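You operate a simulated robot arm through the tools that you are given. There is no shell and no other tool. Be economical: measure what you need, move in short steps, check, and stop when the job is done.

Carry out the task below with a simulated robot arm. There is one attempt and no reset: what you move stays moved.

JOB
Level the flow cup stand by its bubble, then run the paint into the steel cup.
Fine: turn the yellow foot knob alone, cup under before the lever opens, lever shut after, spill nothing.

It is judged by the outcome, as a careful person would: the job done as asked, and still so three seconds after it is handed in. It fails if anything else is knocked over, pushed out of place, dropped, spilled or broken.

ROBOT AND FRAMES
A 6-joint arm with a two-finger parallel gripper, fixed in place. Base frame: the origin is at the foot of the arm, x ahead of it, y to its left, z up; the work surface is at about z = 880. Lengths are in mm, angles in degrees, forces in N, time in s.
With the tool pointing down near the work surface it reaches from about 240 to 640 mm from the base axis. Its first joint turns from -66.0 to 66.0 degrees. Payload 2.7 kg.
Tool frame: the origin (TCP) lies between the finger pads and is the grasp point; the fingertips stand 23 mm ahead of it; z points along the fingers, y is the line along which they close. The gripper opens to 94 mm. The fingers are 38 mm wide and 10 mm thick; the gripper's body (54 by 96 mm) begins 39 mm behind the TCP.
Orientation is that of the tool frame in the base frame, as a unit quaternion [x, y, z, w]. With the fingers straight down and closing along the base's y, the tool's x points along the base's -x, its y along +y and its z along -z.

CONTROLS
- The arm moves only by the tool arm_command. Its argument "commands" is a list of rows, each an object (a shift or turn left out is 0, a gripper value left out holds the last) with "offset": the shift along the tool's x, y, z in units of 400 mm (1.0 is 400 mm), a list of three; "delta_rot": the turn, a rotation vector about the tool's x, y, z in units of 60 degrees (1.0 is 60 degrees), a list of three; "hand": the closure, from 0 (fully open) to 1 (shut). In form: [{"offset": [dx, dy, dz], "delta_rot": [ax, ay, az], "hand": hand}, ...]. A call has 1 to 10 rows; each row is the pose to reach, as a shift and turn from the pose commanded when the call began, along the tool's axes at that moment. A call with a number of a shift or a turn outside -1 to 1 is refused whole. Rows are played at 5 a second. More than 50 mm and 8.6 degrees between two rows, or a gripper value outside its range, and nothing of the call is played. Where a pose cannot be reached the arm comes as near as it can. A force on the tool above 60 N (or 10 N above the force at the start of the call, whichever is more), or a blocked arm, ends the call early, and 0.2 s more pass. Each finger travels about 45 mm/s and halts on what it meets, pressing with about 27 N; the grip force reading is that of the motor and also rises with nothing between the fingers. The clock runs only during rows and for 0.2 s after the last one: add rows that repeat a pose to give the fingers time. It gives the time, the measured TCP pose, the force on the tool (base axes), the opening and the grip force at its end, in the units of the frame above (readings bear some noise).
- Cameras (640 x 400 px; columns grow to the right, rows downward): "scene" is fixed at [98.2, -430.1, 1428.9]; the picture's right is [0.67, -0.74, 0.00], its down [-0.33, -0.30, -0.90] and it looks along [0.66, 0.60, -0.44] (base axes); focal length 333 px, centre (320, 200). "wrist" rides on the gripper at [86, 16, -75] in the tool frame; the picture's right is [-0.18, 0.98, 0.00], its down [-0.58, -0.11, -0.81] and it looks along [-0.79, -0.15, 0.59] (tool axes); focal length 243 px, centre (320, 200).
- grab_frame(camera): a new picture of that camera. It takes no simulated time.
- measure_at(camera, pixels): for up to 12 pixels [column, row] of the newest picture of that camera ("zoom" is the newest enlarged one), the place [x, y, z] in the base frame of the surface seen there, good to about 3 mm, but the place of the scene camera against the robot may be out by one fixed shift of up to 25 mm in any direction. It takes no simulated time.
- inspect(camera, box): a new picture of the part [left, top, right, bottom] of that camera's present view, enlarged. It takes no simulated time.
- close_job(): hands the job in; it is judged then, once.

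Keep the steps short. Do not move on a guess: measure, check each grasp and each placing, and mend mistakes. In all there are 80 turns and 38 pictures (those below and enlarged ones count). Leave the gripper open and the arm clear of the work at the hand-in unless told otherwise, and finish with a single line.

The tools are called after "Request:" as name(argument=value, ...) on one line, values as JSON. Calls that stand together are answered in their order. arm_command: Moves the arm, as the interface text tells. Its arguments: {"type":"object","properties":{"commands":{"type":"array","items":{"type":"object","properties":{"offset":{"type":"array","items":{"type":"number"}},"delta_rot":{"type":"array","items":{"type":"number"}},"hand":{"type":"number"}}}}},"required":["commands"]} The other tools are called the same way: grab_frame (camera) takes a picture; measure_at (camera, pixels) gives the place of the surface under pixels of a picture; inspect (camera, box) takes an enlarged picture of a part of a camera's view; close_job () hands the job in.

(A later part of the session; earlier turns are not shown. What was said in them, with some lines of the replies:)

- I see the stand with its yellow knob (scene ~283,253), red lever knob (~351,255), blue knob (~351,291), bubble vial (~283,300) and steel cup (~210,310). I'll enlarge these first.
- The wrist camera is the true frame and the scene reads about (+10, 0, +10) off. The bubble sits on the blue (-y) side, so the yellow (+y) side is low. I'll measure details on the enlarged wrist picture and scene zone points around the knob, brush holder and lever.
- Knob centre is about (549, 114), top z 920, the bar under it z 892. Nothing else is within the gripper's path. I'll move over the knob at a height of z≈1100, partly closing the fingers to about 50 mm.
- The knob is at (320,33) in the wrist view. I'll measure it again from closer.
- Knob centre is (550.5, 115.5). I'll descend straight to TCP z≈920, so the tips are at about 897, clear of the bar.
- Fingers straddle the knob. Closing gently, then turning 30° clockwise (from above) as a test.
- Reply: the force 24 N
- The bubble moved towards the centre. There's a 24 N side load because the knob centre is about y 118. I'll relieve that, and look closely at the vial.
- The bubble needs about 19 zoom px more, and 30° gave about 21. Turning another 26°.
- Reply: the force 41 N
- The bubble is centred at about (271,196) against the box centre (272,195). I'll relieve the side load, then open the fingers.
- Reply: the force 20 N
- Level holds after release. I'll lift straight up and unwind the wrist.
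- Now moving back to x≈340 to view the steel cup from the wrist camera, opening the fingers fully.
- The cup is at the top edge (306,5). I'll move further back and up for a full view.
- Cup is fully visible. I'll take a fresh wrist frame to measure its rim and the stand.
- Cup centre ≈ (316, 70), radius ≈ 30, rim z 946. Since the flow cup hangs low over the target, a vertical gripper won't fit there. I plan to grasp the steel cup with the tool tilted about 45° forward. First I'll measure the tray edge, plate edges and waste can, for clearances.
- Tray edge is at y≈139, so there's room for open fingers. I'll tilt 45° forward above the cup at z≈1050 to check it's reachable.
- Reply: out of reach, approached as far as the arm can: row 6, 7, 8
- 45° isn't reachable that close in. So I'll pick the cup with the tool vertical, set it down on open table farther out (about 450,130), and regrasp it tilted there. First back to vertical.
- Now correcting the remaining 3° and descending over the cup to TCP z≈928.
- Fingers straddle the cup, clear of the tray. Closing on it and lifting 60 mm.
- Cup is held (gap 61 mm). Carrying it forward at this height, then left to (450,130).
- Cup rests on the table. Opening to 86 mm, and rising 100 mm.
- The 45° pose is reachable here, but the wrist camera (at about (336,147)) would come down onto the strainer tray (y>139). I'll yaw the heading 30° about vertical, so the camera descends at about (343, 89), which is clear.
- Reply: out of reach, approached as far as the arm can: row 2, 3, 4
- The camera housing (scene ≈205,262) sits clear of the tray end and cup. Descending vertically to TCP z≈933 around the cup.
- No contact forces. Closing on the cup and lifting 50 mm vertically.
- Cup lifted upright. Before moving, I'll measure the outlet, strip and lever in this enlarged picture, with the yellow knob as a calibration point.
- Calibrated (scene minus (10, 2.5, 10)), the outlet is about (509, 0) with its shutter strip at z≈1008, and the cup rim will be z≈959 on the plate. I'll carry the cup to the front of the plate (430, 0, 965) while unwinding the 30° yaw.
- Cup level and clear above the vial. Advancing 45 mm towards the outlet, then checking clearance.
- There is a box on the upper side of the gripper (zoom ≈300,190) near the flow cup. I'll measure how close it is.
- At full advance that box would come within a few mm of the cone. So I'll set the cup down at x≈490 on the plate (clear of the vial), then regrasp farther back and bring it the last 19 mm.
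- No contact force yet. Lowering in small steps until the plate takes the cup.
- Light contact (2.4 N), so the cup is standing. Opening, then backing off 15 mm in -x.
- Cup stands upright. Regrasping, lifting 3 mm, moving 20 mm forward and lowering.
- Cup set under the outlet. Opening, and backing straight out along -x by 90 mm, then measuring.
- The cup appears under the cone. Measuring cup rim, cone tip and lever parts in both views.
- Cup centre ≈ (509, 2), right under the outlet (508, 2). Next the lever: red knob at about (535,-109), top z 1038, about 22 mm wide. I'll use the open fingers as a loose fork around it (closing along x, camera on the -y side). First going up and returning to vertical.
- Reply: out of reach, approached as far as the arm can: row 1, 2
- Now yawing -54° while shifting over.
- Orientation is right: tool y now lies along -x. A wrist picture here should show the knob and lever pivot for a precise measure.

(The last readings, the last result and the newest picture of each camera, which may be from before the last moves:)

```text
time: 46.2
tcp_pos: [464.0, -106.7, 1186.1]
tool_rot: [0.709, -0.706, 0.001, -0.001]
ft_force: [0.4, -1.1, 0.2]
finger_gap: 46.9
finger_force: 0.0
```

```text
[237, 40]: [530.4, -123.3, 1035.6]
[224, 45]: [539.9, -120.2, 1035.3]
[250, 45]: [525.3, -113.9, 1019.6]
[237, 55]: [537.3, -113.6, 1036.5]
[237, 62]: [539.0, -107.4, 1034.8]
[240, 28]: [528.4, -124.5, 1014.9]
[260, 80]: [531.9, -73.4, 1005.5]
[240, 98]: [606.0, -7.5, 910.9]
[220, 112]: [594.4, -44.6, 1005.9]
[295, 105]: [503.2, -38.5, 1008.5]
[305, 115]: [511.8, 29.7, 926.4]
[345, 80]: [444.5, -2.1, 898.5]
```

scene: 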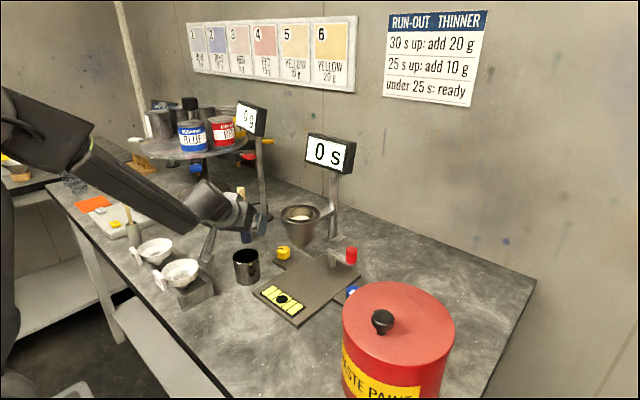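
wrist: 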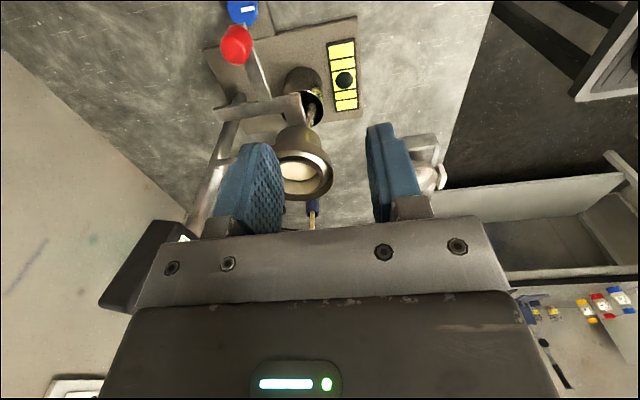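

Knob centre ≈ (536,-114), top z 1036. Moving over it, then descending with the fork at 47 mm opening to TCP z≈1041.

Request:
arm_command(commands=[{"offset": [0.01, -0.09, 0], "hand": 0.5}, {"offset": [0.018, -0.18, 0]}, {"offset": [0.018, -0.18, 0.09]}, {"offset": [0.018, -0.18, 0.18]}, {"offset": [0.018, -0.18, 0.26]}, {"offset": [0.018, -0.18, 0.32]}, {"offset": [0.018, -0.18, 0.362]}, {"offset": [0.018, -0.18, 0.362]}])

Request:
inspect(camera="scene", box=[240, 190, 400, 310])

```text
time: 48.0
tcp_pos: [535.6, -113.1, 1041.8]
tool_rot: [0.708, -0.706, 0.0, -0.001]
ft_force: [0.2, -0.2, 0.3]
finger_gap: 47.0
finger_force: 0.0
```

```text
3.33 times, centred on (320, 250) of scene
```

zoom: 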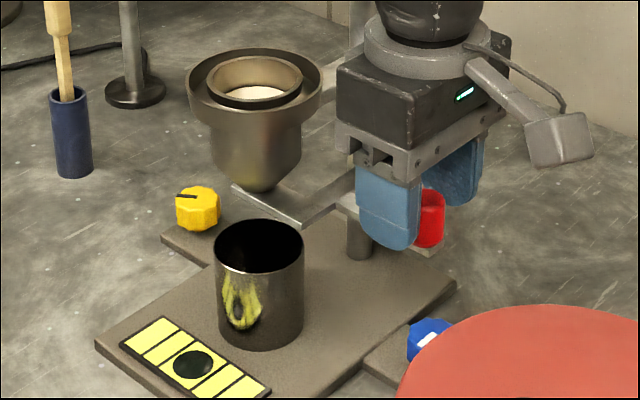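

The fork straddles the red knob. Pushing gently in +x: 17 mm travel, about 4 mm past first contact, to feel the resistance.

Request:
arm_command(commands=[{"offset": [0, -0.02, 0]}, {"offset": [0, -0.03, 0]}, {"offset": [0, -0.036, 0]}, {"offset": [0, -0.0425, 0]}, {"offset": [0, -0.0425, 0]}])

```text
time: 49.2
tcp_pos: [552.3, -113.8, 1041.0]
tool_rot: [0.708, -0.706, 0.001, -0.001]
ft_force: [-0.4, -0.8, 0.1]
finger_gap: 47.5
finger_force: 0.7
```

No force yet. Continuing 8 mm more.

Request:
arm_command(commands=[{"offset": [0, -0.008, 0]}, {"offset": [0, -0.014, 0]}, {"offset": [0, -0.02, 0]}, {"offset": [0, -0.02, 0]}])

Request:
inspect(camera="scene", box=[240, 190, 400, 310])

```text
time: 50.2
tcp_pos: [561.0, -113.3, 1041.9]
tool_rot: [0.708, -0.706, 0.001, 0.0]
ft_force: [0.2, 0.3, -0.1]
finger_gap: 46.9
finger_force: 0.1
```

```text
3.33 times, centred on (320, 250) of scene
```

zoom: 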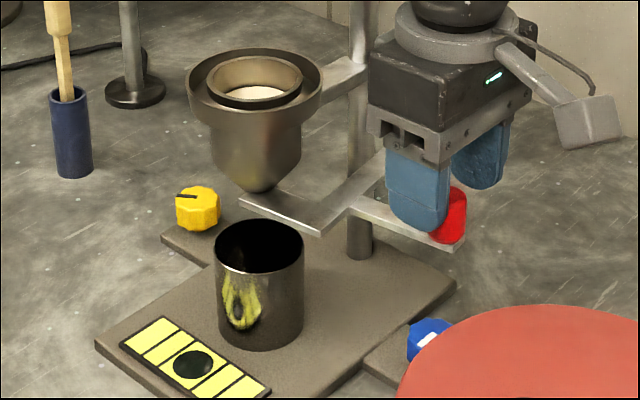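

The lever swings easily (strip shifted to -y). Following its arc: another +16 mm x, -12 mm y to open fully.

Request:
arm_command(commands=[{"offset": [0.008, -0.01, 0]}, {"offset": [0.016, -0.02, 0]}, {"offset": [0.024, -0.03, 0]}, {"offset": [0.03, -0.04, 0]}, {"offset": [0.03, -0.04, 0]}])

Request:
inspect(camera="scene", box=[240, 130, 400, 310])

```text
time: 51.4
tcp_pos: [577.1, -126.3, 1042.5]
tool_rot: [0.708, -0.706, 0.002, -0.001]
ft_force: [0.5, -0.9, 0.0]
finger_gap: 47.2
finger_force: 0.1
```

```text
2.22 times, centred on (320, 220) of scene
```

zoom: 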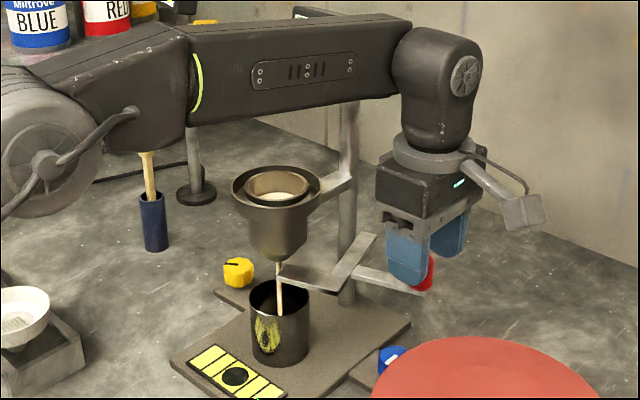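

Paint is running into the cup. The strip end is close beside the stream, so I'll swing a little further and wait.

Request:
arm_command(commands=[{"offset": [0.006, -0.009, 0]}, {"offset": [0.012, -0.018, 0]}, {"offset": [0.012, -0.018, 0]}, {"offset": [0.012, -0.018, 0]}, {"offset": [0.012, -0.018, 0]}, {"offset": [0.012, -0.018, 0]}, {"offset": [0.012, -0.018, 0]}, {"offset": [0.012, -0.018, 0]}, {"offset": [0.012, -0.018, 0]}, {"offset": [0.012, -0.018, 0]}])

Request:
arm_command(commands=[{"hand": 0.5}, {"hand": 0.5}, {"hand": 0.5}, {"hand": 0.5}, {"hand": 0.5}, {"hand": 0.5}, {"hand": 0.5}, {"hand": 0.5}, {"hand": 0.5}, {"hand": 0.5}])

Request:
arm_command(commands=[{"hand": 0.5}, {"hand": 0.5}, {"hand": 0.5}, {"hand": 0.5}, {"hand": 0.5}, {"hand": 0.5}, {"hand": 0.5}, {"hand": 0.5}, {"hand": 0.5}, {"hand": 0.5}])

Request:
arm_command(commands=[{"hand": 0.5}, {"hand": 0.5}, {"hand": 0.5}, {"hand": 0.5}, {"hand": 0.5}, {"hand": 0.5}, {"hand": 0.5}, {"hand": 0.5}, {"hand": 0.5}, {"hand": 0.5}])

Request:
arm_command(commands=[{"hand": 0.5}, {"hand": 0.5}, {"hand": 0.5}, {"hand": 0.5}, {"hand": 0.5}, {"hand": 0.5}, {"hand": 0.5}, {"hand": 0.5}, {"hand": 0.5}, {"hand": 0.5}])

Request:
arm_command(commands=[{"hand": 0.5}, {"hand": 0.5}, {"hand": 0.5}, {"hand": 0.5}, {"hand": 0.5}, {"hand": 0.5}, {"hand": 0.5}, {"hand": 0.5}, {"hand": 0.5}, {"hand": 0.5}])

Request:
inspect(camera="scene", box=[240, 130, 400, 310])

```text
time: 53.6
tcp_pos: [583.1, -130.7, 1041.6]
tool_rot: [0.708, -0.706, 0.0, -0.001]
ft_force: [-0.1, 1.1, 0.9]
finger_gap: 47.1
finger_force: 0.1
```

```text
time: 55.8
tcp_pos: [584.3, -130.5, 1043.5]
tool_rot: [0.709, -0.706, 0.0, 0.0]
ft_force: [-0.2, 0.2, 0.4]
finger_gap: 46.9
finger_force: 0.1
```

```text
time: 58.0
tcp_pos: [584.3, -131.2, 1042.0]
tool_rot: [0.709, -0.706, 0.001, 0.0]
ft_force: [-0.3, 0.3, 0.2]
finger_gap: 47.1
finger_force: 0.1
```

```text
time: 60.2
tcp_pos: [584.3, -131.3, 1042.3]
tool_rot: [0.708, -0.706, 0.001, -0.001]
ft_force: [0.3, 0.0, -0.7]
finger_gap: 47.0
finger_force: 0.0
```

```text
time: 62.4
tcp_pos: [584.9, -131.8, 1042.1]
tool_rot: [0.708, -0.706, 0.001, -0.001]
ft_force: [0.1, 0.2, -0.4]
finger_gap: 46.9
finger_force: 0.1
```

```text
time: 64.6
tcp_pos: [584.5, -130.6, 1041.3]
tool_rot: [0.708, -0.706, 0.001, -0.001]
ft_force: [-0.4, 0.2, -0.2]
finger_gap: 46.8
finger_force: 0.0
```

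```text
2.22 times, centred on (320, 220) of scene
```

zoom: 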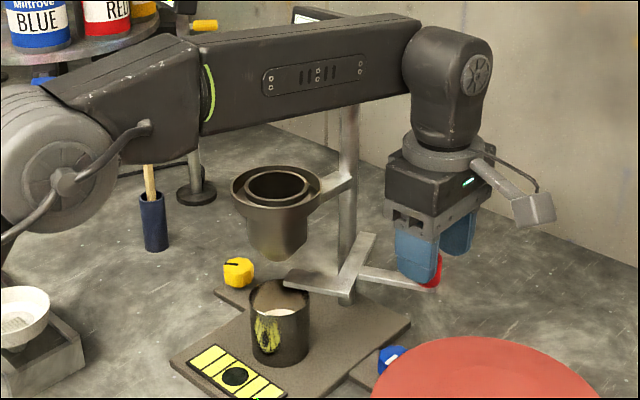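

The stream has stopped, the flow cup is empty and the paint is in the steel cup. Now swinging the lever back shut with the far finger, along the same arc.

Request:
arm_command(commands=[{"offset": [0, 0.03, 0]}, {"offset": [0, 0.058, 0]}, {"offset": [-0.008, 0.073, 0]}, {"offset": [-0.016, 0.088, 0]}, {"offset": [-0.024, 0.103, 0]}, {"offset": [-0.032, 0.118, 0]}, {"offset": [-0.038, 0.132, 0]}, {"offset": [-0.042, 0.144, 0]}, {"offset": [-0.042, 0.15, 0]}, {"offset": [-0.042, 0.15, 0]}])

Request:
inspect(camera="scene", box=[240, 190, 400, 310])

```text
time: 66.8
tcp_pos: [524.1, -114.4, 1042.5]
tool_rot: [0.709, -0.706, 0.002, -0.001]
ft_force: [5.8, 1.9, 1.1]
finger_gap: 49.3
finger_force: 3.0
```

```text
3.33 times, centred on (320, 250) of scene
```

zoom: 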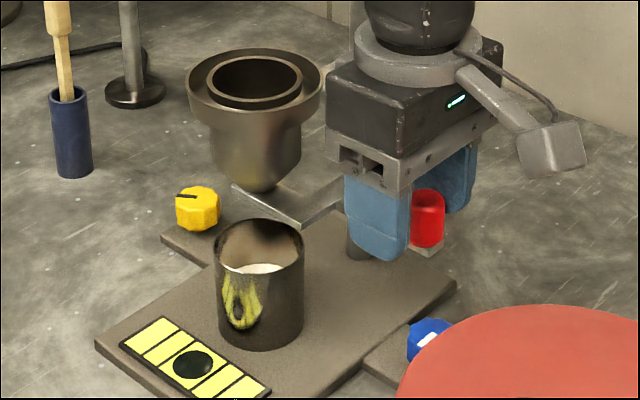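

The strip is back at its shut position (zoom 232,187), with 5.8 N against the stop. Centring the fork off the knob, then rising clear and opening the gripper.

Request:
arm_command(commands=[{"offset": [0, -0.015, 0]}, {"offset": [0, -0.029, 0]}, {"offset": [0, -0.029, 0]}, {"offset": [0, -0.029, -0.06]}, {"offset": [0, -0.029, -0.14]}, {"offset": [0, -0.029, -0.24]}, {"offset": [0, -0.029, -0.34]}, {"offset": [0.0, 0.05, -0.38], "hand": 0.2}, {"offset": [0.0, 0.15, -0.38], "hand": 0}, {"offset": [0.0, 0.22, -0.38], "hand": 0}])

Request:
grab_frame(camera="scene")

```text
time: 69.0
tcp_pos: [435.3, -114.0, 1192.8]
tool_rot: [0.709, -0.705, 0.0, -0.001]
ft_force: [-1.1, 0.7, -0.2]
finger_gap: 94.3
finger_force: 0.1
```

```text
1 pictures are left
```

scene: 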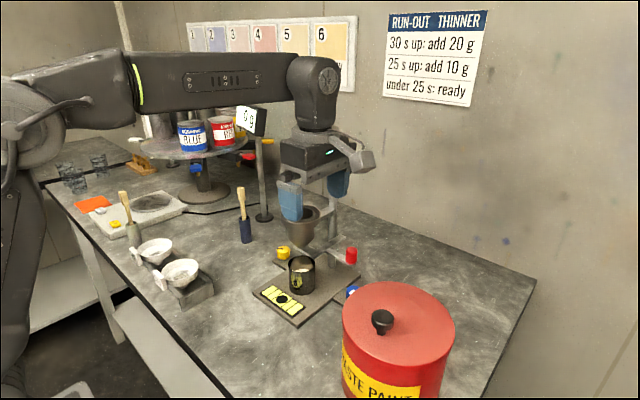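

All is standing; I'll draw the arm farther back and use the last picture to check bubble and lever.

Request:
arm_command(commands=[{"offset": [0, 0.08, -0.03]}, {"offset": [0, 0.16, -0.06]}, {"offset": [0, 0.22, -0.08]}, {"offset": [0, 0.22, -0.08]}])

Request:
inspect(camera="scene", box=[250, 200, 370, 330])

```text
time: 70.0
tcp_pos: [347.1, -114.8, 1224.9]
tool_rot: [0.709, -0.706, 0.001, -0.001]
ft_force: [-1.1, -0.5, -1.1]
finger_gap: 93.7
finger_force: 0.0
```

```text
3.08 times, centred on (310, 265) of scene
```

zoom: 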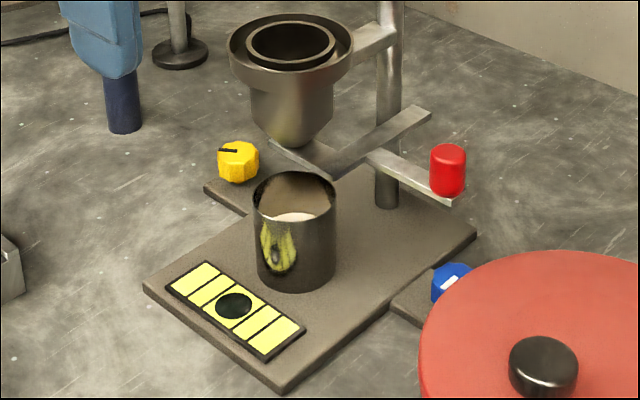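

The bubble is centred, the lever is shut, the paint is in the cup with no spill visible, and the arm is clear with the gripper open. Handing in.

Request:
close_job()

```text
The job is handed in.
```

The stand is level by its bubble using the yellow knob alone, the paint has run into the steel cup with no spill visible, the lever is shut, and the job is handed in.
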